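You operate a simulated robot arm through the tools that you are given. There is no shell and no other tool. Be economical: measure what you need, move in short steps, check, and stop when the job is done.

The job below is to be done with a simulated robot arm. You get a single attempt, and the scene is never put back.

## Task
Take the yellow tab guard and put it on the riser shelf. Take the sand scoop and put it on the island bench top on the tester side. Take the hinged cell box and leave it on the short bench top. Take the green power bank and leave it on the tester bench top. Any order will do.

It is judged by the outcome, as a careful person would: the job done as asked, and still so three seconds after it is handed in. It fails if anything else is knocked over, pushed out of place, dropped, spilled or broken.

## Robot
A 5-joint arm with a two-finger parallel gripper on a trunk, on a base that drives. Base frame: it is fixed to the floor where the robot stands at the start and does not move with it; the origin is under the middle of the robot, x ahead of it, y to its left, z up; the surface under the hand at the start is at about z = 800. Units: mm, degrees, N and s.
It reaches about 1134 mm from its shoulder. Its first joint turns from -149.0 to 149.0 degrees. Places, roughly: green power bank [500, -1500, 750]; hinged cell box (19x8x7 cm) [-1400, 100, 800]; island bench top on the tester side [-1900, -1600, 800]; riser shelf (46x22 cm) [-1580, -2600, 920]; sand scoop (19x6x5 cm) [600, 800, 800]; short bench top [600, -200, 800]; tester bench top [-3900, -2900, 800]; yellow tab guard (3x4x3 cm) [500, 200, 800]. Payload 1.57 kg.
Tool frame: the origin (TCP) lies between the finger pads and is the grasp point; the fingertips stand 30 mm ahead of it; z points along the fingers, y is the line along which they close. The gripper opens to 110 mm. The fingers are 24 mm wide and 12 mm thick; the gripper's body (48 by 112 mm) begins 78 mm behind the TCP.
Orientation is told as [roll, pitch, yaw] about the base's x, y, z axes, in that order, counted from this pose: with the fingers straight down and closing along the base's y, the tool's x points along the base's -x, its y along +y and its z along -z.

## Interface
- The arm moves only by the tool send_rows. Its arguments are lists of equal length, an entry for each row: "delta_pos": the shift along the tool's x, y, z in units of 50 mm (1.0 is 50 mm), a list of three; "dr": the turn, a rotation vector about the tool's x, y, z in units of 8 degrees (1.0 is 8 degrees), a list of three; "gripper": the opening in per cent of the stroke, from 0 (shut) to 100 (fully open). In form: {"delta_pos": [[x, y, z], ...], "dr": [[wx, wy, wz], ...], "gripper": [gripper, ...]}. A call has 1 to 12 rows; each row shifts and turns the commanded pose from where the row before left it, along the tool's axes as they then stand. A call with a number of a shift or a turn outside -1 to 1 is refused whole. Rows are played at 5 a second. More than 50 mm and 8.6 degrees between two rows, or a gripper value outside its range, and nothing of the call is played. A pose out of reach is approached as far as the arm can. The call stops where the force on the tool passes 40 N (or 10 N more than at its start, if that is more) or the arm is blocked; 0.2 s more then pass. The fingers move at their own pace (about 72 mm/s each) and stop on an object; they squeeze with about 30 N. The grip force told is the motor's: it shows also when the fingers shut on nothing. Time passes only in rows, and 0.2 s behind the last, so rows that do not move let the fingers close. The reply holds the time, the measured pose of the TCP, the force on the tool along the base axes, the opening and the grip force, in the units named above and with some noise, with the torque about the TCP (base axes, N m) and any sound that the robot's microphone picked up.
- Cameras (640 x 400 px; columns grow to the right, rows downward): "scene" is now at [23.7, 179.2, 1768.6]; the picture's right is [-0.08, -1.00, 0.00], its down [-0.86, 0.07, -0.51] and it looks along [0.51, -0.04, -0.86] (base axes); focal length 262 px, centre (320, 200). "wrist" rides on the gripper at [70, 16, -141] in the tool frame; the picture's right is [-0.23, 0.97, 0.00], its down [-0.85, -0.20, -0.48] and it looks along [-0.47, -0.11, 0.88] (tool axes); focal length 222 px, centre (320, 200). There is no depth. A picture from a camera that has moved, and an enlarged one, comes with that camera's place and axes in the base frame and with its lens.
- snapshot(camera): a new picture of that camera. The clock stands still meanwhile.
- raise_lower(by): slides the trunk up (or, below 0, down) by that many mm; the arm and the scene camera ride with it, the base frame stays. It gives what a move gives, with no picture.
- steer(legs): drives the robot by 1 to 6 legs, each [ahead, turn to the left] in mm and degrees, along the robot's own axes; the way and the turn of a leg run together, so that a leg with both is an arc; at most 1500 mm and 180 degrees a leg. The arm and the cameras ride along, it lands a little off, and it stops where it bumps. It gives what a move gives.
- turn_head(pan, tilt): turns the head with the scene camera to pan (to the left, within 155 degrees either way) and tilt (down, from -29 to 69), counted from straight ahead of the robot. It gives what a move gives.
- close_up(camera, box): a new picture of the part [left, top, right, bottom] of that camera's present view, enlarged. The clock stands still meanwhile.
- job_done(): hands the job in; it is judged then, once.

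Go step by step. Nothing tells you exact positions but the pictures and the camera data: compare them with the known pose of the tool, close in by small moves and look again before you grip or let go. The budget is 165 turns and 128 pictures, counting those below and the enlarged ones. Unless the task says otherwise, let go and move clear before handing in, and close with one line.

The tools are called after "Call:" as name(argument=value, ...) on one line, values as JSON. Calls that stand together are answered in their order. send_rows: Moves the arm, as the interface text tells. Its arguments: {"type":"object","properties":{"delta_pos":{"type":"array"},"dr":{"type":"array"},"gripper":{"type":"array"}},"required":["delta_pos","dr","gripper"]} The other tools are called the same way: raise_lower (by) slides the trunk up or down; steer (legs) drives the base; turn_head (pan, tilt) turns the head that bears the scene camera; snapshot (camera) takes a picture; close_up (camera, box) takes an enlarged picture of a part of a camera's view; job_done () hands the job in.

At the start:

```text
time: 0.0
eef_pos: [723.2, 391.0, 1069.2]
orientation: [0.0, 0.0, -1.2]
contact_force: [0.3, 0.2, 1.1]
torque: [0.03, -0.02, -0.03]
width: 109.9
grasp_force: 0.1
trunk travel left (down, up): [-803.0, 167.0]
robot x, y, heading: [2.1, 14.7, 0.3]
head pan, tilt: [-4.6, 59.4]
```

scene: 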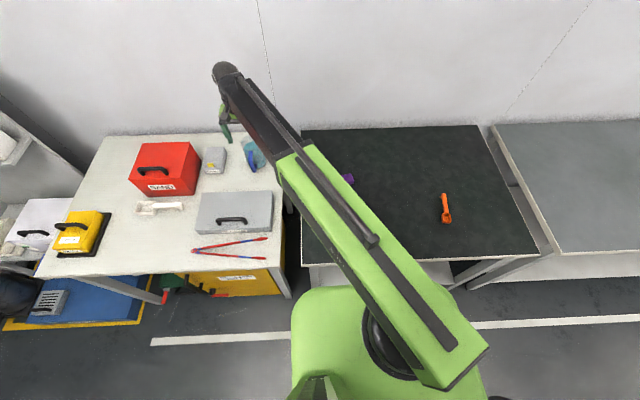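
wrist: 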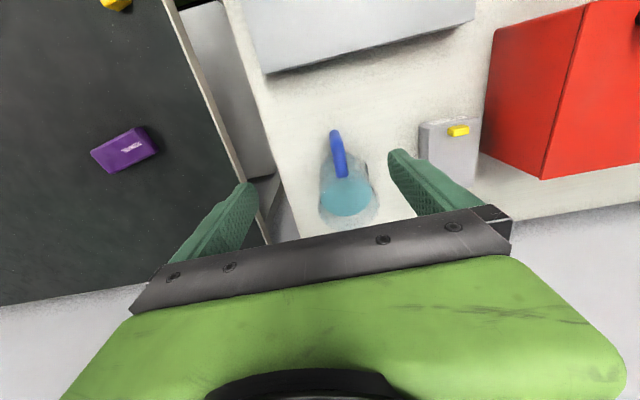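

I take the yellow tab guard to be near (494,150) on the dark bench, from the wrist picture. I'll look around with the head before moving.

Call:
turn_head(pan=-90, tilt=30)

Call:
snapshot(camera="scene")

Call:
turn_head(pan=-150, tilt=25)

Call:
snapshot(camera="scene")

Call:
turn_head(pan=150, tilt=30)

Call:
snapshot(camera="scene")

Call:
turn_head(pan=-30, tilt=45)

Call:
snapshot(camera="scene")

```text
time: 1.6
eef_pos: [725.5, 391.6, 1069.3]
orientation: [0.0, 0.0, -1.2]
contact_force: [0.5, -1.1, -0.9]
torque: [0.02, 0.0, 0.0]
width: 110.0
grasp_force: 0.0
trunk travel left (down, up): [-803.0, 167.0]
robot x, y, heading: [-0.9, 15.8, 0.0]
head pan, tilt: [-90.0, 30.0]
```

```text
125 pictures are left
camera scene: at [-43.2, 94.1, 1810.0], right [-1.0, 0.0, 0.0], down [0.0, 0.5, -0.87], along [0.0, -0.87, -0.5], focal length 262 px, centre (320, 200)
```

scene: 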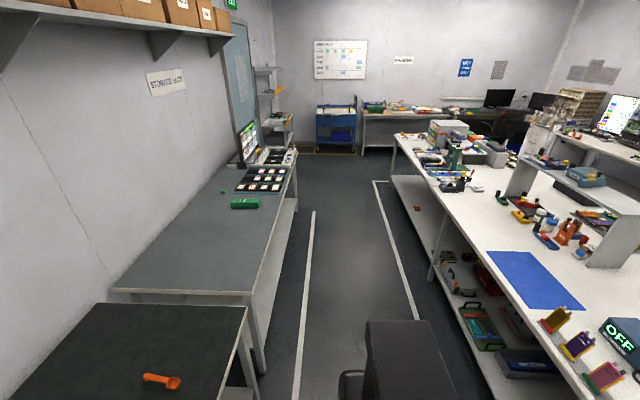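

```text
time: 2.9
eef_pos: [724.1, 391.8, 1070.3]
orientation: [0.0, 0.0, -1.2]
contact_force: [-0.4, 0.1, -0.3]
torque: [0.0, 0.01, 0.04]
width: 110.1
grasp_force: 0.1
trunk travel left (down, up): [-803.0, 167.0]
robot x, y, heading: [-0.7, 14.8, 0.2]
head pan, tilt: [-150.0, 25.0]
```

```text
124 pictures are left
camera scene: at [-123.1, 138.3, 1818.0], right [-0.5, 0.87, 0.0], down [0.37, 0.21, -0.91], along [-0.78, -0.45, -0.42], focal length 262 px, centre (320, 200)
```

scene: 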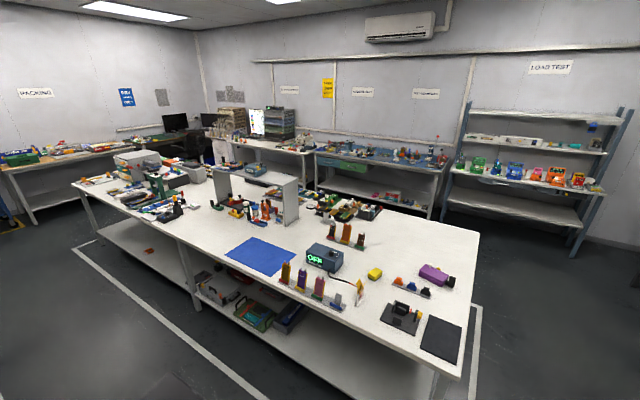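

```text
time: 7.0
eef_pos: [724.7, 391.3, 1070.2]
orientation: [-0.1, 0.1, -1.3]
contact_force: [-0.6, 0.4, 0.3]
torque: [-0.01, 0.03, -0.01]
width: 109.9
grasp_force: 0.0
trunk travel left (down, up): [-803.0, 167.0]
robot x, y, heading: [-1.3, 9.9, 0.3]
head pan, tilt: [150.0, 30.0]
```

```text
123 pictures are left
camera scene: at [-121.7, 229.7, 1810.0], right [0.5, 0.87, 0.0], down [0.43, -0.25, -0.87], along [-0.75, 0.43, -0.5], focal length 262 px, centre (320, 200)
```

scene: 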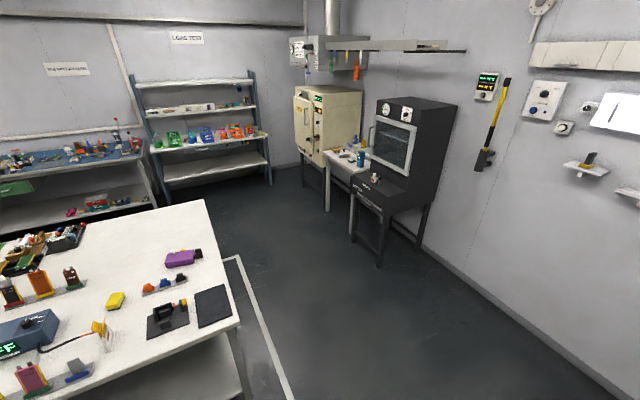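

```text
time: 9.7
eef_pos: [724.1, 392.2, 1070.2]
orientation: [-0.1, 0.1, -1.2]
contact_force: [0.2, -0.7, -0.2]
torque: [-0.01, 0.01, 0.0]
width: 110.0
grasp_force: 0.0
trunk travel left (down, up): [-803.0, 167.0]
robot x, y, heading: [-2.9, 10.4, 0.4]
head pan, tilt: [-30.0, 45.0]
```

```text
122 pictures are left
camera scene: at [27.1, 144.0, 1787.4], right [-0.5, -0.87, 0.0], down [-0.61, 0.35, -0.71], along [0.61, -0.35, -0.71], focal length 262 px, centre (320, 200)
```

scene: 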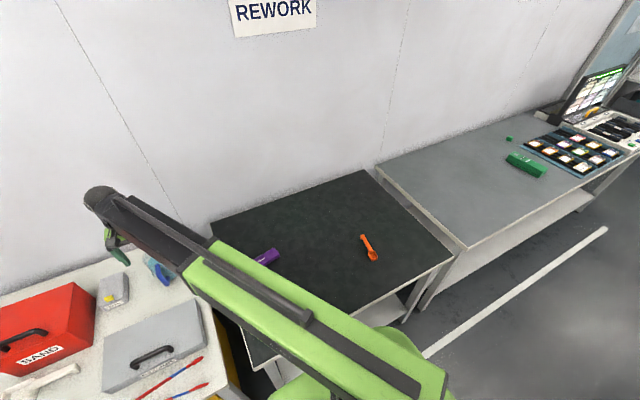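

The dark bench is the short bench top, the island is behind the robot with the purple cell box near (-1400,130), and the green power bank is on the grey bench to the right. I'll first bring the hand above the tab guard.

Call:
send_rows(delta_pos=[[0.9, -0.8, 0], [0.9, -0.8, 0], [0.9, -0.8, 0], [0.9, -0.8, 0], [0.9, -0.8, 0], [0, -0.8, 0], [0, 0, 0]], dr=[[0, 0, 0], [0, 0, 0], [0, 0, 0], [0, 0, 0], [0, 0, 0], [0, 0, 0], [0, 0, 0]], gripper=[100, 100, 100, 100, 100, 100, 100])

Call:
snapshot(camera="wrist")

Call:
turn_head(pan=30, tilt=50)

Call:
snapshot(camera="scene")

```text
refused: row 1 steps farther than a row can; nothing moved
```

```text
121 pictures are left
camera wrist: at [654.4, 408.0, 1211.6], right [0.25, 0.97, 0.0], down [0.85, -0.22, 0.48], along [0.46, -0.12, -0.88], focal length 222 px, centre (320, 200)
```

wrist: 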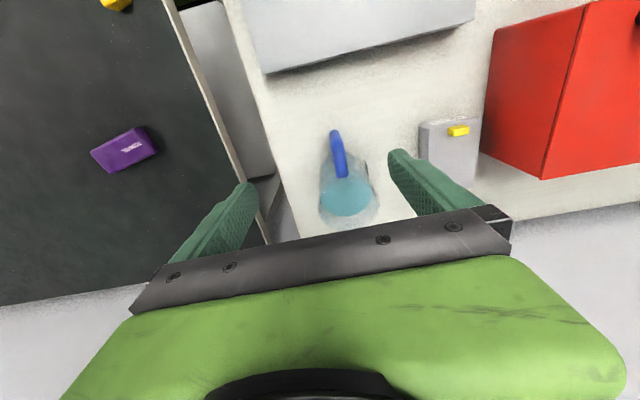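

```text
time: 11.0
eef_pos: [723.8, 391.3, 1069.5]
orientation: [0.0, 0.0, -1.2]
contact_force: [0.1, 0.6, 0.0]
torque: [0.03, -0.01, 0.0]
width: 109.9
grasp_force: 0.0
trunk travel left (down, up): [-803.0, 167.0]
robot x, y, heading: [-2.0, 13.7, -0.0]
head pan, tilt: [30.0, 50.0]
```

```text
120 pictures are left
camera scene: at [23.3, 223.0, 1780.5], right [0.5, -0.87, 0.0], down [-0.66, -0.38, -0.64], along [0.56, 0.32, -0.77], focal length 262 px, centre (320, 200)
```

scene: 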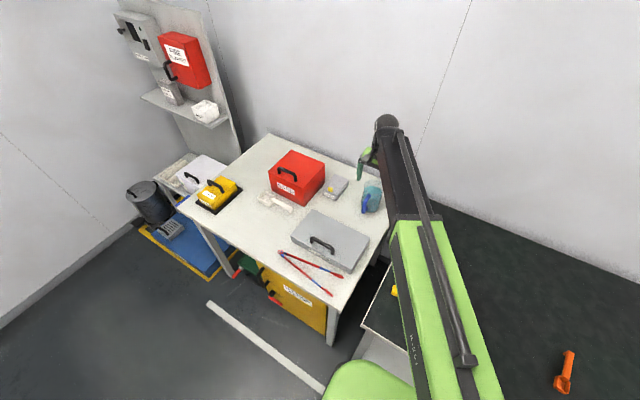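

The step was too long; I'll repeat it with shorter rows. The scoop is the white item in front of the red SAND box.

Call:
send_rows(delta_pos=[[0.66, -0.7, 0], [0.66, -0.7, 0], [0.66, -0.7, 0], [0.66, -0.7, 0], [0.66, -0.7, 0], [0.66, -0.7, 0], [0.66, -0.7, 0], [0, 0, 0]], dr=[[0, 0, 0], [0, 0, 0], [0, 0, 0], [0, 0, 0], [0, 0, 0], [0, 0, 0], [0, 0, 0], [0, 0, 0]], gripper=[100, 100, 100, 100, 100, 100, 100, 100])

Call:
snapshot(camera="wrist")

```text
time: 12.8
eef_pos: [549.2, 172.1, 1070.5]
orientation: [-0.1, 0.3, -1.3]
contact_force: [0.1, 0.2, 0.0]
torque: [0.02, 0.0, -0.03]
width: 110.2
grasp_force: 0.0
out of reach, approached as far as the arm can: row 6, 7
trunk travel left (down, up): [-803.0, 167.0]
robot x, y, heading: [0.4, 11.6, 0.1]
head pan, tilt: [30.0, 50.0]
```

```text
119 pictures are left
camera wrist: at [480.1, 188.4, 1211.6], right [0.25, 0.97, 0.0], down [0.85, -0.22, 0.48], along [0.46, -0.12, -0.88], focal length 222 px, centre (320, 200)
```

wrist: 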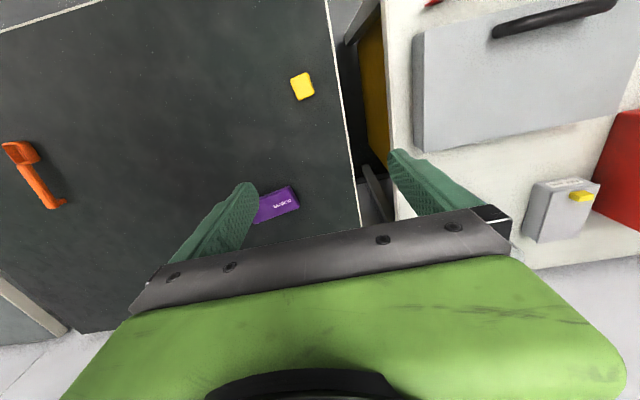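

The guard works out at about (483,159), which is too close for a straight-down grasp. I'll back up 150 mm.

Call:
steer(legs=[[-150, 0]])

Call:
close_up(camera="wrist", box=[220, 0, 460, 150])

```text
time: 14.1
eef_pos: [396.4, 172.4, 1071.8]
orientation: [0.1, 0.0, -1.1]
contact_force: [0.2, 0.0, -0.2]
torque: [0.05, -0.02, -0.02]
width: 110.0
grasp_force: 0.1
trunk travel left (down, up): [-803.0, 167.0]
robot x, y, heading: [-153.2, 12.5, 0.2]
head pan, tilt: [30.0, 50.0]
```

```text
2.67 times, centred on (340, 75) of wrist
camera zoom: at [326.9, 189.2, 1212.3], right [0.25, 0.97, 0.0], down [0.85, -0.22, 0.48], along [0.46, -0.12, -0.88], focal length 592 px, centre (267, 533)
```

zoom: 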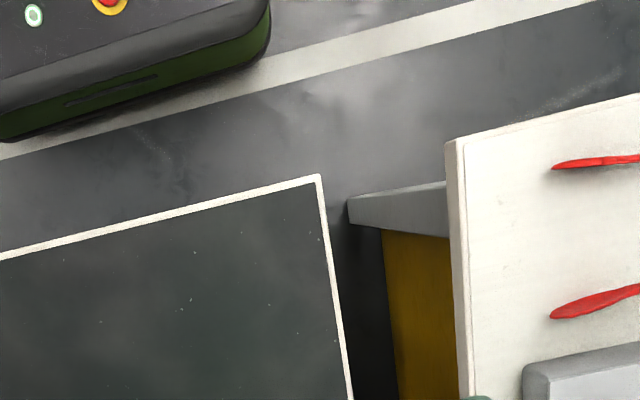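

Now I move over the guard and descend partway.

Call:
send_rows(delta_pos=[[-0.87, -0.13, 0], [-0.87, -0.13, 0], [0, 0, 0.9], [0, 0, 0.9], [0, 0, 0.8], [0, 0, 0.8], [0, 0, 0]], dr=[[0, 0, 0], [0, 0, 0], [0, 0, 0], [0, 0, 0], [0, 0, 0], [0, 0, 0], [0, 0, 0]], gripper=[100, 100, 100, 100, 100, 100, 100])

Call:
snapshot(camera="wrist")

```text
time: 15.7
eef_pos: [483.8, 158.4, 1069.8]
orientation: [0.0, 0.1, -1.1]
contact_force: [0.3, 0.1, 0.0]
torque: [-0.05, 0.01, 0.01]
width: 109.9
grasp_force: 0.0
out of reach, approached as far as the arm can: row 3, 4, 5, 6
trunk travel left (down, up): [-803.0, 167.0]
robot x, y, heading: [-150.5, 16.7, 0.3]
head pan, tilt: [30.0, 50.0]
```

```text
117 pictures are left
camera wrist: at [414.5, 175.0, 1211.7], right [0.25, 0.97, 0.0], down [0.85, -0.22, 0.48], along [0.46, -0.12, -0.88], focal length 222 px, centre (320, 200)
```

wrist: 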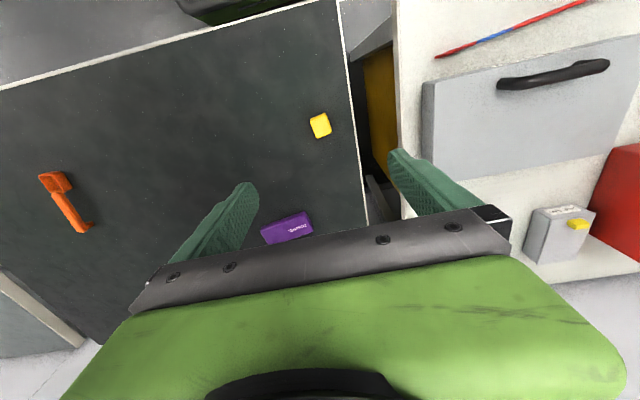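

Centred, but the arm can't go lower at this trunk height, so I'll lower the trunk.

Call:
raise_lower(by=-170)

Call:
snapshot(camera="wrist")

```text
time: 17.7
eef_pos: [482.9, 159.1, 900.1]
orientation: [0.0, 0.1, -1.0]
contact_force: [0.4, -0.1, 0.6]
torque: [0.04, 0.0, 0.01]
width: 110.0
grasp_force: 0.1
trunk travel left (down, up): [-633.0, 337.0]
robot x, y, heading: [-154.0, 14.3, 0.1]
head pan, tilt: [30.0, 50.0]
```

```text
116 pictures are left
camera wrist: at [414.5, 175.0, 1041.8], right [0.25, 0.97, 0.0], down [0.85, -0.22, 0.48], along [0.46, -0.12, -0.88], focal length 222 px, centre (320, 200)
```

wrist: 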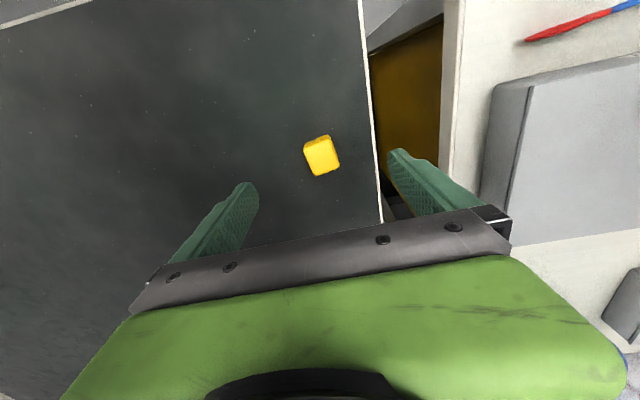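

The guard is aligned with the fingers. I'll raise the arm, lower the trunk further, so that the final descent can be force-guarded by the arm.

Call:
send_rows(delta_pos=[[0.08, 0.02, -0.9], [0, 0, -0.9], [0, 0, -0.9], [0, 0, 0]], dr=[[0, 0, 0], [0, 0, 0], [0, 0, 0], [0, 0, 0]], gripper=[100, 100, 100, 100])

Call:
raise_lower(by=-160)

Call:
snapshot(camera="wrist")

```text
time: 18.7
eef_pos: [479.8, 159.3, 900.4]
orientation: [0.0, 0.1, -1.1]
contact_force: [1.1, 0.0, 0.5]
torque: [0.01, -0.03, -0.04]
width: 109.7
grasp_force: 0.2
out of reach, approached as far as the arm can: row 1, 2, 3
trunk travel left (down, up): [-633.0, 337.0]
robot x, y, heading: [-151.9, 14.0, 0.0]
head pan, tilt: [30.0, 50.0]
```

```text
time: 19.6
eef_pos: [477.3, 159.0, 829.8]
orientation: [0.0, -0.2, -1.2]
contact_force: [-19.7, -2.1, 47.0]
torque: [0.37, 1.11, -0.11]
width: 110.0
grasp_force: 0.2
trunk travel left (down, up): [-560.0, 410.0]
robot x, y, heading: [-148.8, 13.8, -0.1]
head pan, tilt: [30.0, 50.0]
stopped: the force on the tool passed its limit at 263 N (the readings are from after the stop); the commanded pose is now the measured one
```

```text
115 pictures are left
camera wrist: at [407.2, 175.4, 971.3], right [0.25, 0.97, 0.0], down [0.85, -0.22, 0.48], along [0.47, -0.12, -0.88], focal length 222 px, centre (320, 200)
```

wrist: 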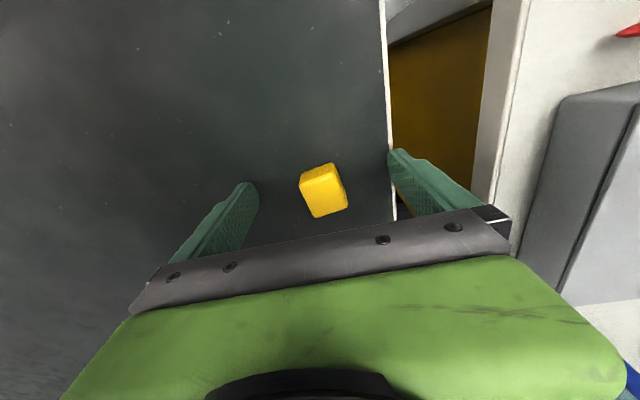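

Fingers touched the bench at TCP z≈830 (I should not have chained that). The guard sits centred between the fingers; I'll lift slightly and close.

Call:
raise_lower(by=4)

Call:
send_rows(delta_pos=[[0, 0, 0], [0, 0, 0], [0, 0, 0], [0, 0, 0], [0, 0, 0], [0, 0, 0]], dr=[[0, 0, 0], [0, 0, 0], [0, 0, 0], [0, 0, 0], [0, 0, 0], [0, 0, 0]], gripper=[60, 20, 0, 0, 0, 0])

Call:
snapshot(camera="wrist")

```text
time: 20.2
eef_pos: [482.9, 159.3, 830.0]
orientation: [0.1, -0.4, -1.1]
contact_force: [0.0, 0.4, 0.1]
torque: [0.0, -0.01, -0.02]
width: 110.0
grasp_force: 0.1
trunk travel left (down, up): [-564.0, 406.0]
robot x, y, heading: [-149.5, 13.3, -0.1]
head pan, tilt: [30.0, 50.0]
```

```text
time: 21.6
eef_pos: [483.1, 160.0, 830.5]
orientation: [0.0, -0.4, -1.1]
contact_force: [-0.9, -0.2, -0.5]
torque: [0.01, -0.01, -0.03]
width: 28.4
grasp_force: 30.0
trunk travel left (down, up): [-564.0, 406.0]
robot x, y, heading: [-150.2, 14.3, 0.2]
head pan, tilt: [30.0, 50.0]
```

```text
114 pictures are left
camera wrist: at [412.0, 176.4, 971.8], right [0.25, 0.97, 0.0], down [0.85, -0.21, 0.48], along [0.47, -0.12, -0.88], focal length 222 px, centre (320, 200)
```

wrist: 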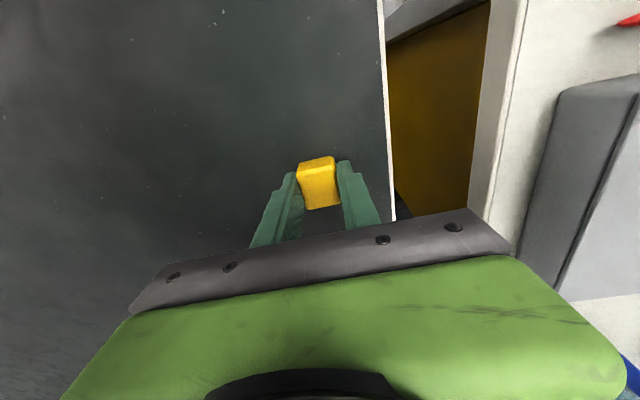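

Gripped (28 mm). I'll lift with the trunk, back to the aisle centre, turn right and drive down the aisle to look at the riser shelf.

Call:
raise_lower(by=330)

Call:
steer(legs=[[-140, 0], [0, -90], [1500, 0], [300, 0]])

Call:
turn_head(pan=-60, tilt=30)

Call:
snapshot(camera="scene")

```text
time: 24.8
eef_pos: [482.8, 161.7, 1159.6]
orientation: [0.0, -0.4, -1.1]
contact_force: [0.0, -0.5, 0.3]
torque: [0.02, -0.01, 0.01]
width: 28.2
grasp_force: 30.0
trunk travel left (down, up): [-894.0, 76.0]
robot x, y, heading: [-150.1, 12.6, 0.0]
head pan, tilt: [30.0, 50.0]
```

```text
time: 38.7
eef_pos: [-191.2, -2423.0, 1160.0]
orientation: [0.0, -0.3, -92.4]
contact_force: [-0.6, 1.0, -0.6]
torque: [-0.01, -0.01, -0.02]
width: 28.5
grasp_force: 30.0
trunk travel left (down, up): [-894.0, 76.0]
robot x, y, heading: [-329.6, -1789.4, -91.2]
head pan, tilt: [30.0, 50.0]
```

```text
time: 40.3
eef_pos: [-189.9, -2421.9, 1160.7]
orientation: [0.0, -0.4, -92.5]
contact_force: [-0.7, 0.9, -0.7]
torque: [-0.01, -0.04, 0.04]
width: 28.4
grasp_force: 29.8
trunk travel left (down, up): [-894.0, 76.0]
robot x, y, heading: [-326.7, -1784.1, -91.3]
head pan, tilt: [-60.0, 30.0]
```

```text
113 pictures are left
camera scene: at [-231.1, -1787.0, 1900.6], right [-0.48, 0.88, 0.0], down [0.44, 0.24, -0.87], along [-0.76, -0.42, -0.5], focal length 262 px, centre (320, 200)
```

scene: 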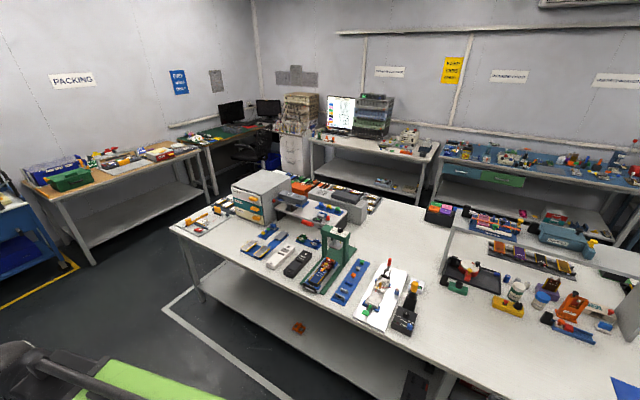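

Call:
close_up(camera="scene", box=[220, 150, 400, 262])

Call:
close_up(camera="scene", box=[280, 90, 440, 190])

```text
3.56 times, centred on (310, 206) of scene
camera zoom: at [-231.1, -1787.0, 1900.6], right [-0.48, 0.88, 0.0], down [0.44, 0.24, -0.87], along [-0.76, -0.42, -0.5], focal length 932 px, centre (356, 179)
```

zoom: 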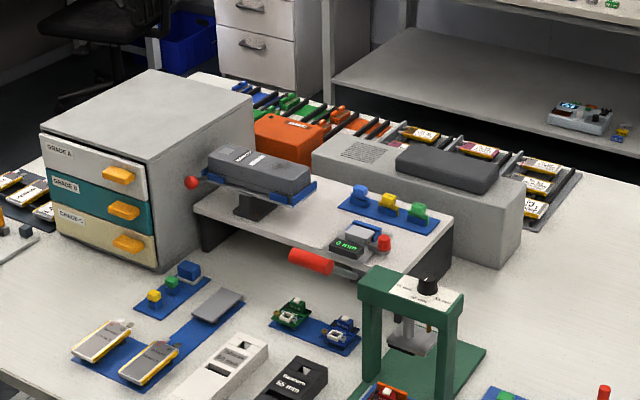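

```text
4.00 times, centred on (360, 140) of scene
camera zoom: at [-231.1, -1787.0, 1900.6], right [-0.48, 0.88, 0.0], down [0.44, 0.24, -0.87], along [-0.76, -0.42, -0.5], focal length 1049 px, centre (160, 440)
```

zoom: 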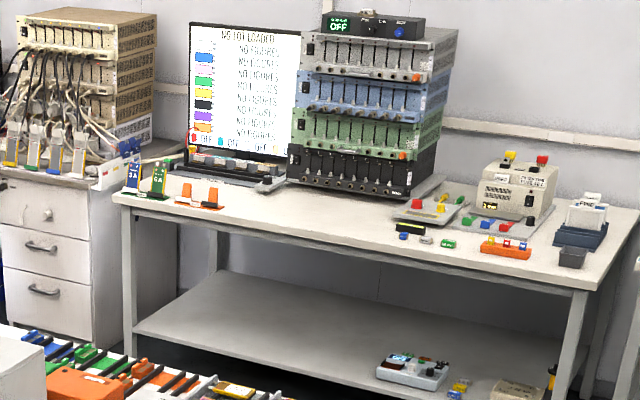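

The riser has a clamp block at its left, a 0 mm gauge and a strip with guards; free ground is about (-1535,-2575) and near its right front. I'll drive down to that y, turn to face the island and look again.

Call:
steer(legs=[[790, 0], [0, -89], [120, 0]])

Call:
turn_head(pan=0, tilt=50)

Call:
snapshot(camera="scene")

```text
time: 49.2
eef_pos: [-1100.3, -2717.2, 1160.4]
orientation: [0.0, -0.3, 178.2]
contact_force: [0.1, 0.5, 0.3]
torque: [0.0, -0.05, 0.0]
width: 28.6
grasp_force: 30.2
trunk travel left (down, up): [-894.0, 76.0]
robot x, y, heading: [-464.8, -2552.5, -179.8]
head pan, tilt: [-60.0, 30.0]
```

```text
time: 50.5
eef_pos: [-1098.5, -2718.9, 1160.7]
orientation: [0.0, -0.5, 178.3]
contact_force: [-0.4, 0.3, 0.5]
torque: [-0.01, -0.03, -0.01]
width: 28.3
grasp_force: 29.7
trunk travel left (down, up): [-894.0, 76.0]
robot x, y, heading: [-463.9, -2552.8, -179.9]
head pan, tilt: [0.0, 50.0]
```

```text
110 pictures are left
camera scene: at [-493.7, -2721.4, 1871.1], right [0.0, 1.0, 0.0], down [0.77, 0.0, -0.64], along [-0.64, 0.0, -0.77], focal length 262 px, centre (320, 200)
```

scene: 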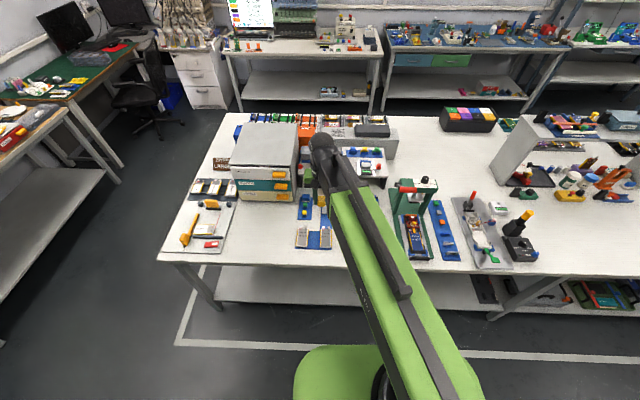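

I'll close in on the island (edge at x≈-1025) and move the hand toward the shelf's free spot.

Call:
steer(legs=[[190, 0]])

Call:
send_rows(delta_pos=[[0, 0.9, 0], [0, 0.9, 0], [-0.9, 0, 0], [-0.9, 0, 0], [-0.4, 0, 0], [0, 0, 0]], dr=[[0, 0, 0], [0, 0, 0], [0, 0, 0], [0, 0, 0], [0, 0, 0], [0, 0, 0]], gripper=[0, 0, 0, 0, 0, 0])

Call:
snapshot(camera="wrist")

```text
time: 52.1
eef_pos: [-1290.8, -2719.2, 1160.2]
orientation: [0.1, -0.3, 178.3]
contact_force: [-0.8, 1.0, -0.8]
torque: [-0.01, -0.01, 0.01]
width: 28.1
grasp_force: 29.9
trunk travel left (down, up): [-894.0, 76.0]
robot x, y, heading: [-655.0, -2551.2, -179.9]
head pan, tilt: [0.0, 50.0]
```

```text
time: 53.5
eef_pos: [-1401.8, -2804.2, 1162.0]
orientation: [0.0, -0.4, 178.3]
contact_force: [-0.4, 0.5, 0.0]
torque: [-0.03, 0.05, 0.02]
width: 28.3
grasp_force: 30.0
trunk travel left (down, up): [-894.0, 76.0]
robot x, y, heading: [-652.1, -2552.0, -179.9]
head pan, tilt: [0.0, 50.0]
```

```text
109 pictures are left
camera wrist: at [-1331.5, -2825.2, 1301.9], right [-0.26, -0.97, 0.0], down [-0.85, 0.22, 0.48], along [-0.47, 0.12, -0.87], focal length 222 px, centre (320, 200)
```

wrist: 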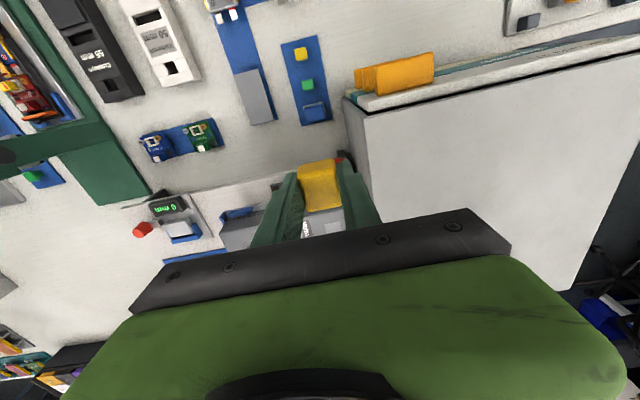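

Tool y now points along −y; I moved the wrong way but nothing was touched. Correcting sideways.

Call:
send_rows(delta_pos=[[0, -0.92, 0], [0, -0.92, 0], [0, -0.92, 0], [0, -0.92, 0], [0, -0.92, 0], [0, 0, 0]], dr=[[0, 0, 0], [0, 0, 0], [0, 0, 0], [0, 0, 0], [0, 0, 0], [0, 0, 0]], gripper=[0, 0, 0, 0, 0, 0])

Call:
snapshot(camera="wrist")

```text
time: 54.9
eef_pos: [-1396.1, -2574.4, 1160.4]
orientation: [-0.1, -0.4, 178.3]
contact_force: [-0.1, 0.7, -0.6]
torque: [-0.01, 0.02, 0.01]
width: 28.4
grasp_force: 30.2
trunk travel left (down, up): [-894.0, 76.0]
robot x, y, heading: [-657.0, -2552.0, -179.7]
head pan, tilt: [0.0, 50.0]
```

```text
108 pictures are left
camera wrist: at [-1325.6, -2594.9, 1301.8], right [-0.26, -0.97, 0.0], down [-0.85, 0.22, 0.48], along [-0.47, 0.12, -0.87], focal length 222 px, centre (320, 200)
```

wrist: 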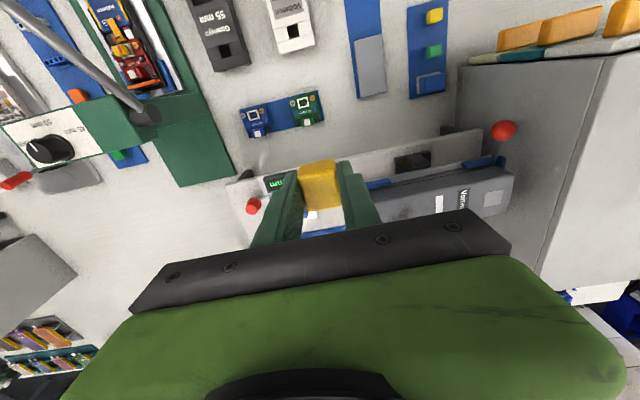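

Call:
turn_head(pan=0, tilt=45)

Call:
close_up(camera="scene", box=[240, 130, 440, 255])

```text
time: 55.5
eef_pos: [-1394.4, -2575.8, 1160.3]
orientation: [-0.1, -0.4, 178.2]
contact_force: [0.4, -0.1, -0.4]
torque: [0.0, -0.03, -0.01]
width: 28.4
grasp_force: 30.2
trunk travel left (down, up): [-894.0, 76.0]
robot x, y, heading: [-656.3, -2549.4, -179.8]
head pan, tilt: [0.0, 45.0]
```

```text
3.20 times, centred on (340, 192) of scene
camera zoom: at [-688.8, -2721.9, 1878.0], right [0.0, 1.0, 0.0], down [0.71, 0.0, -0.71], along [-0.71, 0.0, -0.71], focal length 839 px, centre (256, 224)
```

zoom: 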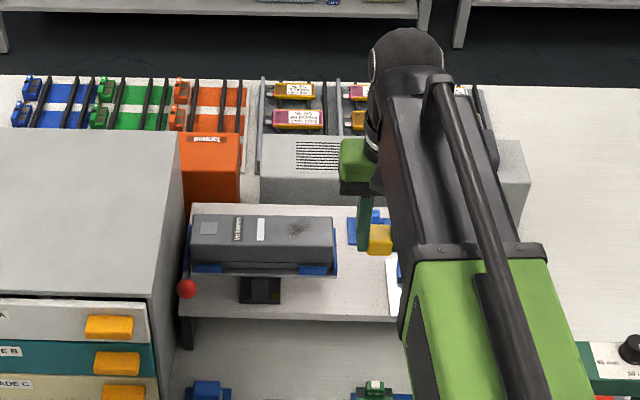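

A clear view: free spot at about (-1500,-2570) between the block's end (y≈-2608) and the gauge (y≈-2518). I'll extend there and spin the hand 90° so the fingers open along x.

Call:
send_rows(delta_pos=[[-0.7, 0, 0], [-0.7, 0, 0], [-0.7, 0, 0], [0, 0, 0], [0, 0, 0], [0, 0, 0], [0, 0, 0], [0, 0, 0], [0, 0, 0], [0, 0, 0], [0, 0, 0], [0, 0, 0]], dr=[[0, 0, -0.9], [0, 0, -0.9], [0, 0, -0.9], [0, 0, -0.95], [0, 0, -0.95], [0, 0, -0.95], [0, 0, -0.95], [0, 0, -0.95], [0, 0, -0.95], [0, 0, -0.95], [0, 0, -0.95], [0, 0, -0.95]], gripper=[0, 0, 0, 0, 0, 0, 0, 0, 0, 0, 0, 0])

Call:
close_up(camera="scene", box=[240, 130, 440, 255])

```text
time: 58.1
eef_pos: [-1499.3, -2584.7, 1161.3]
orientation: [-0.4, -0.1, -91.6]
contact_force: [-0.3, -0.1, 1.0]
torque: [-0.01, 0.02, 0.03]
width: 28.4
grasp_force: 30.1
trunk travel left (down, up): [-894.0, 76.0]
robot x, y, heading: [-653.3, -2553.3, -179.9]
head pan, tilt: [0.0, 45.0]
```

```text
3.20 times, centred on (340, 192) of scene
camera zoom: at [-688.8, -2721.8, 1878.0], right [0.0, 1.0, 0.0], down [0.71, 0.0, -0.71], along [-0.71, 0.0, -0.71], focal length 839 px, centre (256, 224)
```

zoom: 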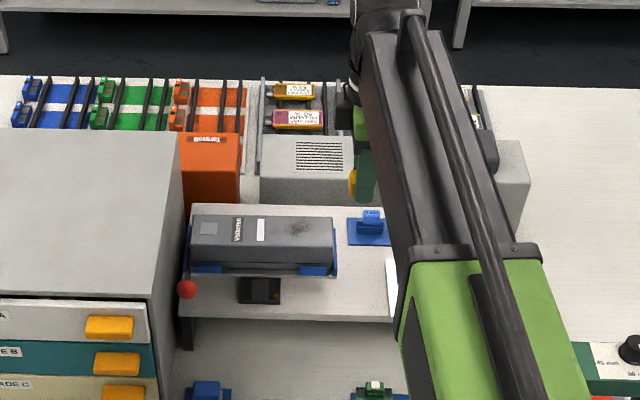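

Orientation is right. I'll shift 15 mm to +y and descend partway.

Call:
send_rows(delta_pos=[[0.32, 0, 0.5], [0, 0, 0.9], [0, 0, 0.9], [0, 0, 0.9], [0, 0, 0.4], [0, 0, 0]], dr=[[0, 0, 0], [0, 0, 0], [0, 0, 0], [0, 0, 0], [0, 0, 0], [0, 0, 0]], gripper=[0, 0, 0, 0, 0, 0])

Call:
close_up(camera="scene", box=[240, 130, 440, 255])

Call:
snapshot(camera="wrist")

```text
time: 59.5
eef_pos: [-1499.3, -2570.6, 1160.7]
orientation: [-0.4, 0.0, -91.7]
contact_force: [0.2, 0.2, 0.2]
torque: [-0.01, -0.04, 0.01]
width: 28.2
grasp_force: 30.0
out of reach, approached as far as the arm can: row 1, 2, 3, 4, 5
trunk travel left (down, up): [-894.0, 76.0]
robot x, y, heading: [-654.8, -2553.7, -179.9]
head pan, tilt: [0.0, 45.0]
```

```text
3.20 times, centred on (340, 192) of scene
camera zoom: at [-688.9, -2721.9, 1878.0], right [0.0, 1.0, 0.0], down [0.71, 0.0, -0.71], along [-0.71, 0.0, -0.71], focal length 839 px, centre (256, 224)
```

zoom: 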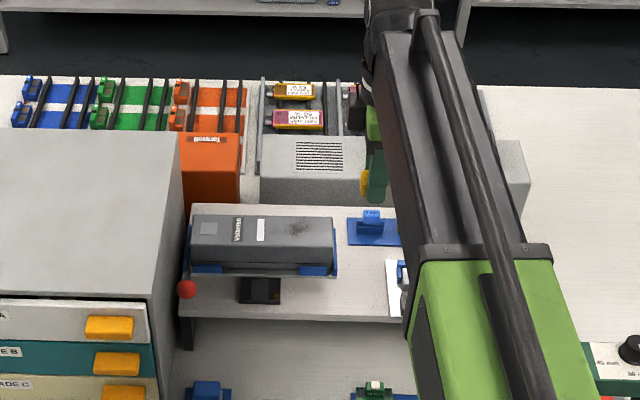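

```text
104 pictures are left
camera wrist: at [-1480.4, -2502.1, 1302.2], right [0.97, -0.26, -0.01], down [-0.22, -0.85, 0.48], along [-0.13, -0.46, -0.88], focal length 222 px, centre (320, 200)
```

wrist: 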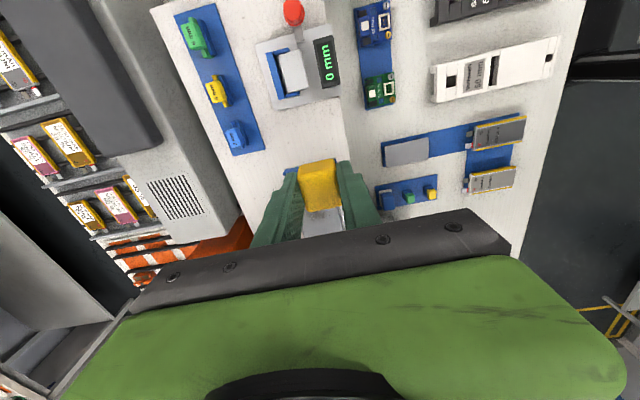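

The spot below the guard is clear (left of the 0 mm gauge). Lowering by trunk in stages.

Call:
raise_lower(by=-170)

Call:
turn_head(pan=0, tilt=40)

Call:
close_up(camera="scene", box=[240, 130, 440, 255])

Call:
snapshot(camera="wrist")

```text
time: 61.4
eef_pos: [-1499.7, -2569.2, 990.7]
orientation: [-0.4, 0.0, -91.7]
contact_force: [0.1, 0.7, 0.6]
torque: [0.02, 0.0, 0.01]
width: 28.2
grasp_force: 29.9
trunk travel left (down, up): [-724.0, 246.0]
robot x, y, heading: [-654.1, -2551.3, -179.7]
head pan, tilt: [0.0, 45.0]
```

```text
time: 62.1
eef_pos: [-1499.0, -2570.1, 991.0]
orientation: [-0.4, -0.1, -91.7]
contact_force: [0.7, 0.2, -0.2]
torque: [0.04, 0.02, -0.01]
width: 28.2
grasp_force: 30.0
trunk travel left (down, up): [-724.0, 246.0]
robot x, y, heading: [-654.2, -2551.9, -179.7]
head pan, tilt: [0.0, 40.0]
```

```text
3.20 times, centred on (340, 192) of scene
camera zoom: at [-692.5, -2721.8, 1715.3], right [0.0, 1.0, 0.0], down [0.64, 0.0, -0.77], along [-0.77, 0.0, -0.64], focal length 839 px, centre (256, 224)
```

zoom: 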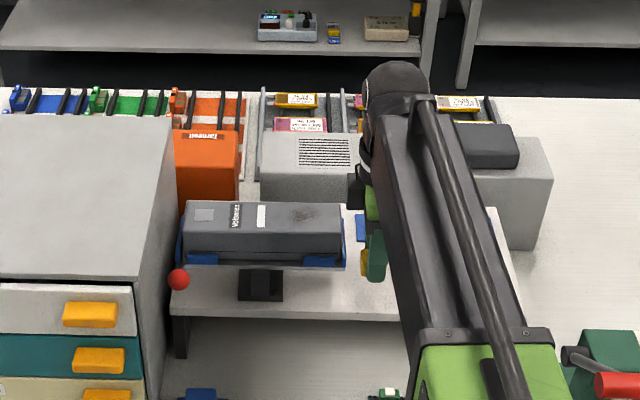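

```text
102 pictures are left
camera wrist: at [-1480.4, -2502.1, 1132.2], right [0.97, -0.26, -0.01], down [-0.22, -0.85, 0.48], along [-0.13, -0.46, -0.88], focal length 222 px, centre (320, 200)
```

wrist: 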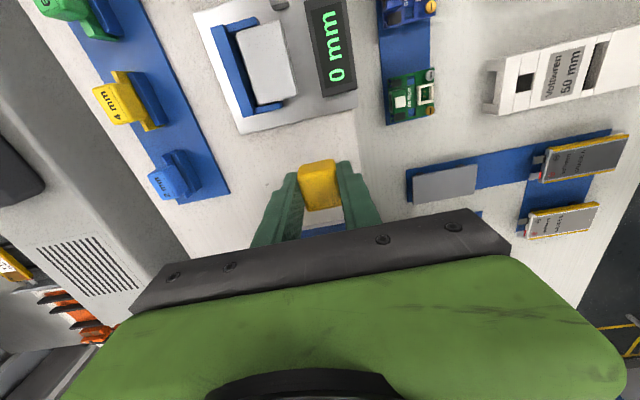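

I'll shift 15 mm further onto the shelf and lower in small trunk steps.

Call:
send_rows(delta_pos=[[0, -0.3, 0], [0, 0, 0]], dr=[[0, 0, 0], [0, 0, 0]], gripper=[0, 0])

Call:
raise_lower(by=-28)

Call:
snapshot(camera="wrist")

```text
time: 62.7
eef_pos: [-1514.6, -2569.1, 990.4]
orientation: [-0.4, 0.0, -91.6]
contact_force: [-1.0, 0.3, -0.3]
torque: [-0.01, 0.01, 0.02]
width: 28.3
grasp_force: 30.3
trunk travel left (down, up): [-724.0, 246.0]
robot x, y, heading: [-650.9, -2553.2, -180.1]
head pan, tilt: [0.0, 40.0]
```

```text
time: 63.4
eef_pos: [-1514.3, -2568.2, 962.5]
orientation: [-0.4, 0.1, -91.7]
contact_force: [-0.2, -0.1, -0.5]
torque: [-0.01, -0.01, 0.02]
width: 28.4
grasp_force: 29.9
trunk travel left (down, up): [-696.0, 274.0]
robot x, y, heading: [-659.0, -2558.3, -180.0]
head pan, tilt: [0.0, 40.0]
```

```text
101 pictures are left
camera wrist: at [-1495.5, -2501.3, 1104.2], right [0.97, -0.26, -0.01], down [-0.22, -0.85, 0.48], along [-0.13, -0.46, -0.88], focal length 222 px, centre (320, 200)
```

wrist: 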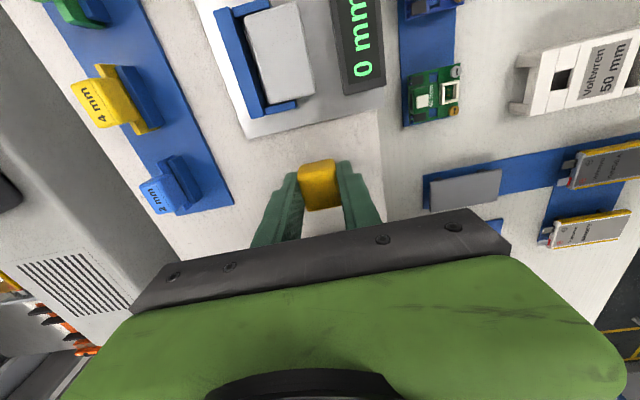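

Call:
raise_lower(by=-8)

Call:
raise_lower(by=-4)

```text
time: 64.0
eef_pos: [-1515.5, -2568.8, 954.4]
orientation: [-0.3, 0.1, -91.7]
contact_force: [-0.4, -0.1, 0.5]
torque: [0.0, 0.04, 0.01]
width: 28.2
grasp_force: 30.5
trunk travel left (down, up): [-688.0, 282.0]
robot x, y, heading: [-654.7, -2549.1, -180.0]
head pan, tilt: [0.0, 40.0]
```

```text
time: 64.5
eef_pos: [-1514.7, -2567.1, 951.1]
orientation: [-0.3, -0.1, -91.7]
contact_force: [-0.2, 0.6, 2.1]
torque: [-0.01, -0.02, 0.06]
width: 28.1
grasp_force: 30.4
trunk travel left (down, up): [-684.0, 286.0]
robot x, y, heading: [-654.6, -2548.8, -179.9]
head pan, tilt: [0.0, 40.0]
```

Call:
raise_lower(by=-2)

```text
time: 65.0
eef_pos: [-1513.3, -2568.4, 950.8]
orientation: [-0.5, 0.0, -91.7]
contact_force: [-6.6, 0.7, 21.2]
torque: [-0.23, 0.02, -0.05]
width: 28.2
grasp_force: 29.9
trunk travel left (down, up): [-682.0, 288.0]
robot x, y, heading: [-653.6, -2550.1, -180.0]
head pan, tilt: [0.0, 40.0]
```

Contact at 21 N: it rests on the shelf. I'll ease up 1 mm, then open moderately.

Call:
raise_lower(by=1.5)

Call:
send_rows(delta_pos=[[0, 0, 0], [0, 0, 0], [0, 0, 0]], dr=[[0, 0, 0], [0, 0, 0], [0, 0, 0]], gripper=[35, 48, 48])

Call:
raise_lower(by=200)

Call:
snapshot(camera="wrist")

```text
time: 65.6
eef_pos: [-1513.5, -2568.6, 950.8]
orientation: [-0.2, 0.0, -91.7]
contact_force: [0.9, -0.4, 5.1]
torque: [-0.08, -0.05, 0.05]
width: 28.5
grasp_force: 30.4
trunk travel left (down, up): [-683.0, 287.0]
robot x, y, heading: [-657.7, -2548.0, -180.1]
head pan, tilt: [0.0, 40.0]
```

```text
time: 66.4
eef_pos: [-1513.9, -2569.3, 950.0]
orientation: [-0.4, 0.0, -91.7]
contact_force: [0.5, 0.8, -0.4]
torque: [0.03, 0.01, 0.02]
width: 52.6
grasp_force: 0.1
trunk travel left (down, up): [-683.0, 287.0]
robot x, y, heading: [-655.3, -2555.1, -179.9]
head pan, tilt: [0.0, 40.0]
```

```text
time: 68.5
eef_pos: [-1514.3, -2567.6, 1149.6]
orientation: [-0.4, 0.1, -91.7]
contact_force: [0.7, 0.7, 0.6]
torque: [-0.04, 0.0, 0.0]
width: 53.0
grasp_force: 0.1
trunk travel left (down, up): [-883.0, 87.0]
robot x, y, heading: [-654.1, -2548.1, -180.0]
head pan, tilt: [0.0, 40.0]
```

```text
100 pictures are left
camera wrist: at [-1495.6, -2501.4, 1291.6], right [0.97, -0.26, -0.01], down [-0.22, -0.85, 0.48], along [-0.13, -0.46, -0.88], focal length 222 px, centre (320, 200)
```

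wrist: 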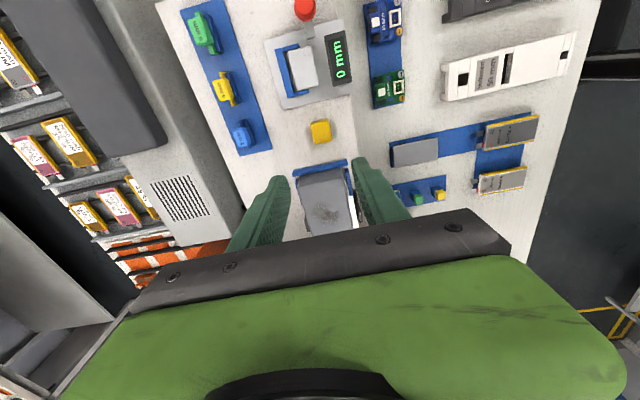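

The guard sits on the shelf, upright and clear. Next the purple cell box: back out, drive up the aisle to y≈100 and face the island.

Call:
steer(legs=[[-330, 0]])

Call:
send_rows(delta_pos=[[0, 0.9, 0], [0, 0.9, 0], [0, 0.9, 0], [0, 0.9, 0]], dr=[[0, 0, 0], [0, 0, 0], [0, 0, 0], [0, 0, 0]], gripper=[100, 100, 100, 100])

Call:
steer(legs=[[0, -90], [1450, 0], [1200, 0]])

Call:
turn_head(pan=90, tilt=40)

Call:
snapshot(camera="scene")

```text
time: 70.7
eef_pos: [-1180.8, -2567.8, 1152.5]
orientation: [-0.4, -0.1, -91.6]
contact_force: [1.2, 0.3, -0.3]
torque: [0.03, 0.03, 0.02]
width: 52.7
grasp_force: 0.1
trunk travel left (down, up): [-883.0, 87.0]
robot x, y, heading: [-321.3, -2554.4, -179.8]
head pan, tilt: [0.0, 40.0]
```

```text
time: 71.7
eef_pos: [-1001.1, -2574.1, 1150.3]
orientation: [-0.3, 0.0, -91.7]
contact_force: [0.0, -0.1, -0.1]
torque: [-0.03, 0.0, 0.01]
width: 110.0
grasp_force: 0.0
trunk travel left (down, up): [-883.0, 87.0]
robot x, y, heading: [-324.2, -2547.9, -179.7]
head pan, tilt: [0.0, 40.0]
```

```text
time: 88.3
eef_pos: [-361.1, 765.1, 1150.7]
orientation: [-0.3, 0.0, 178.2]
contact_force: [-1.0, 0.1, 0.2]
torque: [-0.02, 0.04, -0.01]
width: 110.3
grasp_force: 0.1
trunk travel left (down, up): [-883.0, 87.0]
robot x, y, heading: [-341.7, 82.0, 90.1]
head pan, tilt: [0.0, 40.0]
```

```text
time: 90.0
eef_pos: [-361.8, 763.9, 1151.2]
orientation: [-0.4, 0.0, 178.2]
contact_force: [0.6, -0.8, -0.6]
torque: [0.0, 0.0, -0.03]
width: 110.0
grasp_force: 0.1
trunk travel left (down, up): [-883.0, 87.0]
robot x, y, heading: [-343.2, 83.1, 89.9]
head pan, tilt: [90.0, 40.0]
```

```text
99 pictures are left
camera scene: at [-595.1, 39.3, 1874.8], right [0.0, 1.0, 0.0], down [0.64, 0.0, -0.77], along [-0.77, 0.0, -0.64], focal length 262 px, centre (320, 200)
```

scene: 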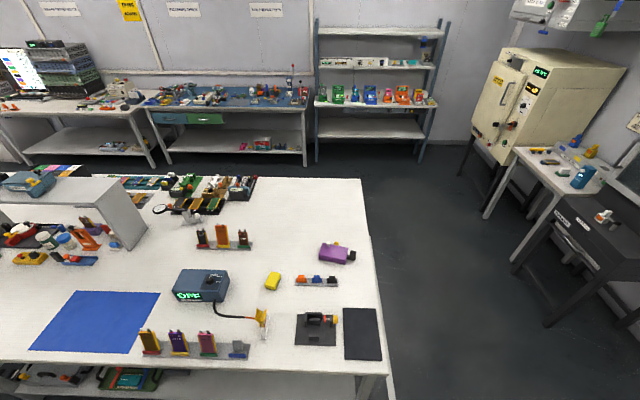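

Call:
close_up(camera="scene", box=[240, 210, 400, 310])

```text
4.00 times, centred on (320, 260) of scene
camera zoom: at [-595.1, 39.3, 1874.8], right [0.0, 1.0, 0.0], down [0.64, 0.0, -0.77], along [-0.77, 0.0, -0.64], focal length 1049 px, centre (320, -40)
```

zoom: 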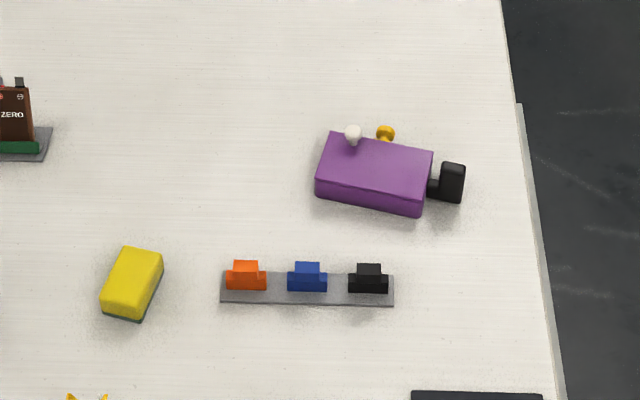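

The purple box is at about (-1416,106), turned ~13°, with knobs on its far side. I'll turn toward it and look from above.

Call:
steer(legs=[[25, 0], [0, 90], [220, 0]])

Call:
snapshot(camera="wrist")

```text
time: 95.9
eef_pos: [-1242.8, 79.9, 1149.6]
orientation: [-0.4, 0.2, -91.3]
contact_force: [0.0, 0.1, 0.0]
torque: [-0.01, -0.03, 0.01]
width: 110.2
grasp_force: 0.0
trunk travel left (down, up): [-883.0, 87.0]
robot x, y, heading: [-560.3, 77.5, 179.5]
head pan, tilt: [90.0, 40.0]
```

```text
97 pictures are left
camera wrist: at [-1224.6, 148.4, 1291.4], right [0.97, -0.25, -0.01], down [-0.22, -0.85, 0.48], along [-0.12, -0.46, -0.88], focal length 222 px, centre (320, 200)
```

wrist: 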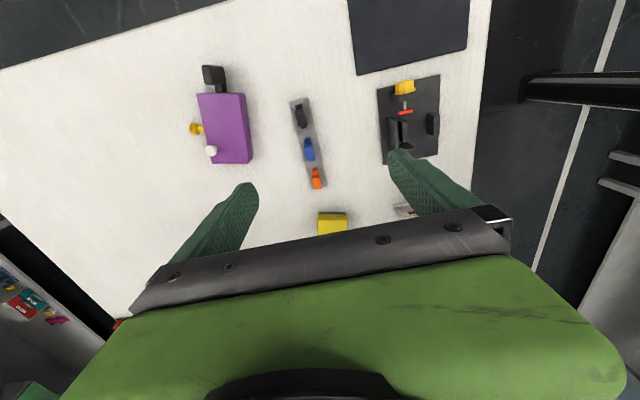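

Call:
close_up(camera="wrist", box=[160, 50, 320, 150])

Call:
close_up(camera="wrist", box=[170, 100, 330, 200])

```text
4.00 times, centred on (240, 100) of wrist
camera zoom: at [-1224.6, 148.4, 1291.4], right [0.97, -0.25, -0.01], down [-0.22, -0.85, 0.48], along [-0.12, -0.46, -0.88], focal length 888 px, centre (640, 600)
```

zoom: 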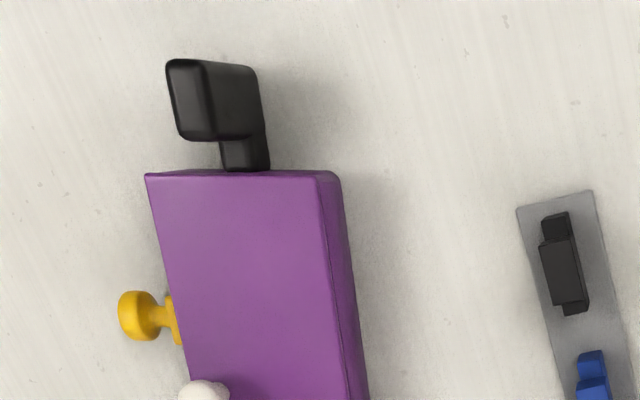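

```text
4.00 times, centred on (250, 150) of wrist
camera zoom: at [-1224.6, 148.4, 1291.4], right [0.97, -0.25, -0.01], down [-0.22, -0.85, 0.48], along [-0.12, -0.46, -0.88], focal length 888 px, centre (600, 400)
```

zoom: 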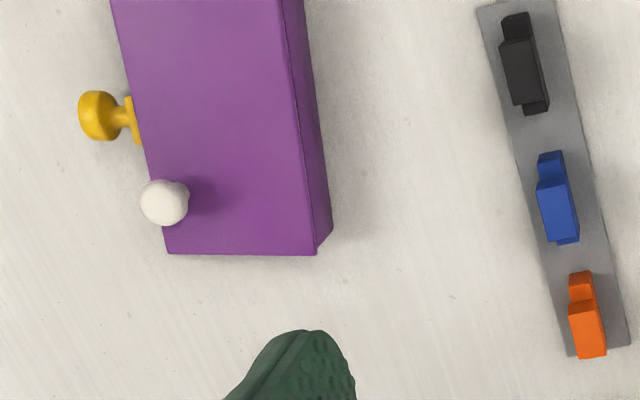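

The white knob is on top near one end, and the yellow one sticks out mid-way on the far side. I'll grip across the short side between the yellow knob and the black end, at about (-1408,142), hand turned ~13°.

Call:
send_rows(delta_pos=[[0.233, -0.666, 0], [0.233, -0.666, 0], [0.233, -0.666, 0], [0.233, -0.666, 0], [0.233, -0.666, 0], [0, 0, 0], [0, 0, 0], [0, 0, 0]], dr=[[0, 0, 0], [0, 0, 0], [0, 0, 0], [0, 0, 0], [0, 0, 0], [0, 0, 0.825], [0, 0, 0.825], [0, 0, 0]], gripper=[100, 100, 100, 100, 100, 100, 100, 100])

Call:
raise_lower(by=-190)

Call:
snapshot(camera="wrist")

```text
time: 97.7
eef_pos: [-1408.1, 142.5, 1151.3]
orientation: [-0.4, 0.0, -104.6]
contact_force: [-0.3, -0.2, -0.3]
torque: [0.0, 0.02, -0.01]
width: 109.9
grasp_force: 0.0
trunk travel left (down, up): [-883.0, 87.0]
robot x, y, heading: [-560.7, 80.3, 180.0]
head pan, tilt: [90.0, 40.0]
```

```text
time: 99.8
eef_pos: [-1407.7, 142.8, 960.6]
orientation: [-0.3, 0.0, -104.5]
contact_force: [0.1, 0.4, 0.2]
torque: [-0.01, 0.04, 0.01]
width: 110.1
grasp_force: 0.0
trunk travel left (down, up): [-693.0, 277.0]
robot x, y, heading: [-559.8, 84.4, 179.6]
head pan, tilt: [90.0, 40.0]
```

```text
94 pictures are left
camera wrist: at [-1373.9, 204.4, 1101.7], right [0.89, -0.46, -0.01], down [-0.4, -0.78, 0.48], along [-0.23, -0.42, -0.88], focal length 222 px, centre (320, 200)
```

wrist: 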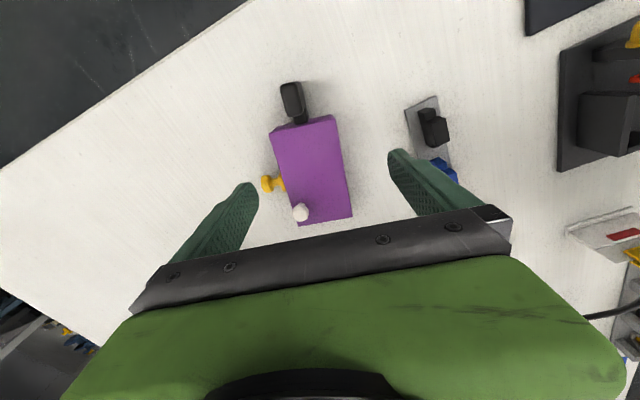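

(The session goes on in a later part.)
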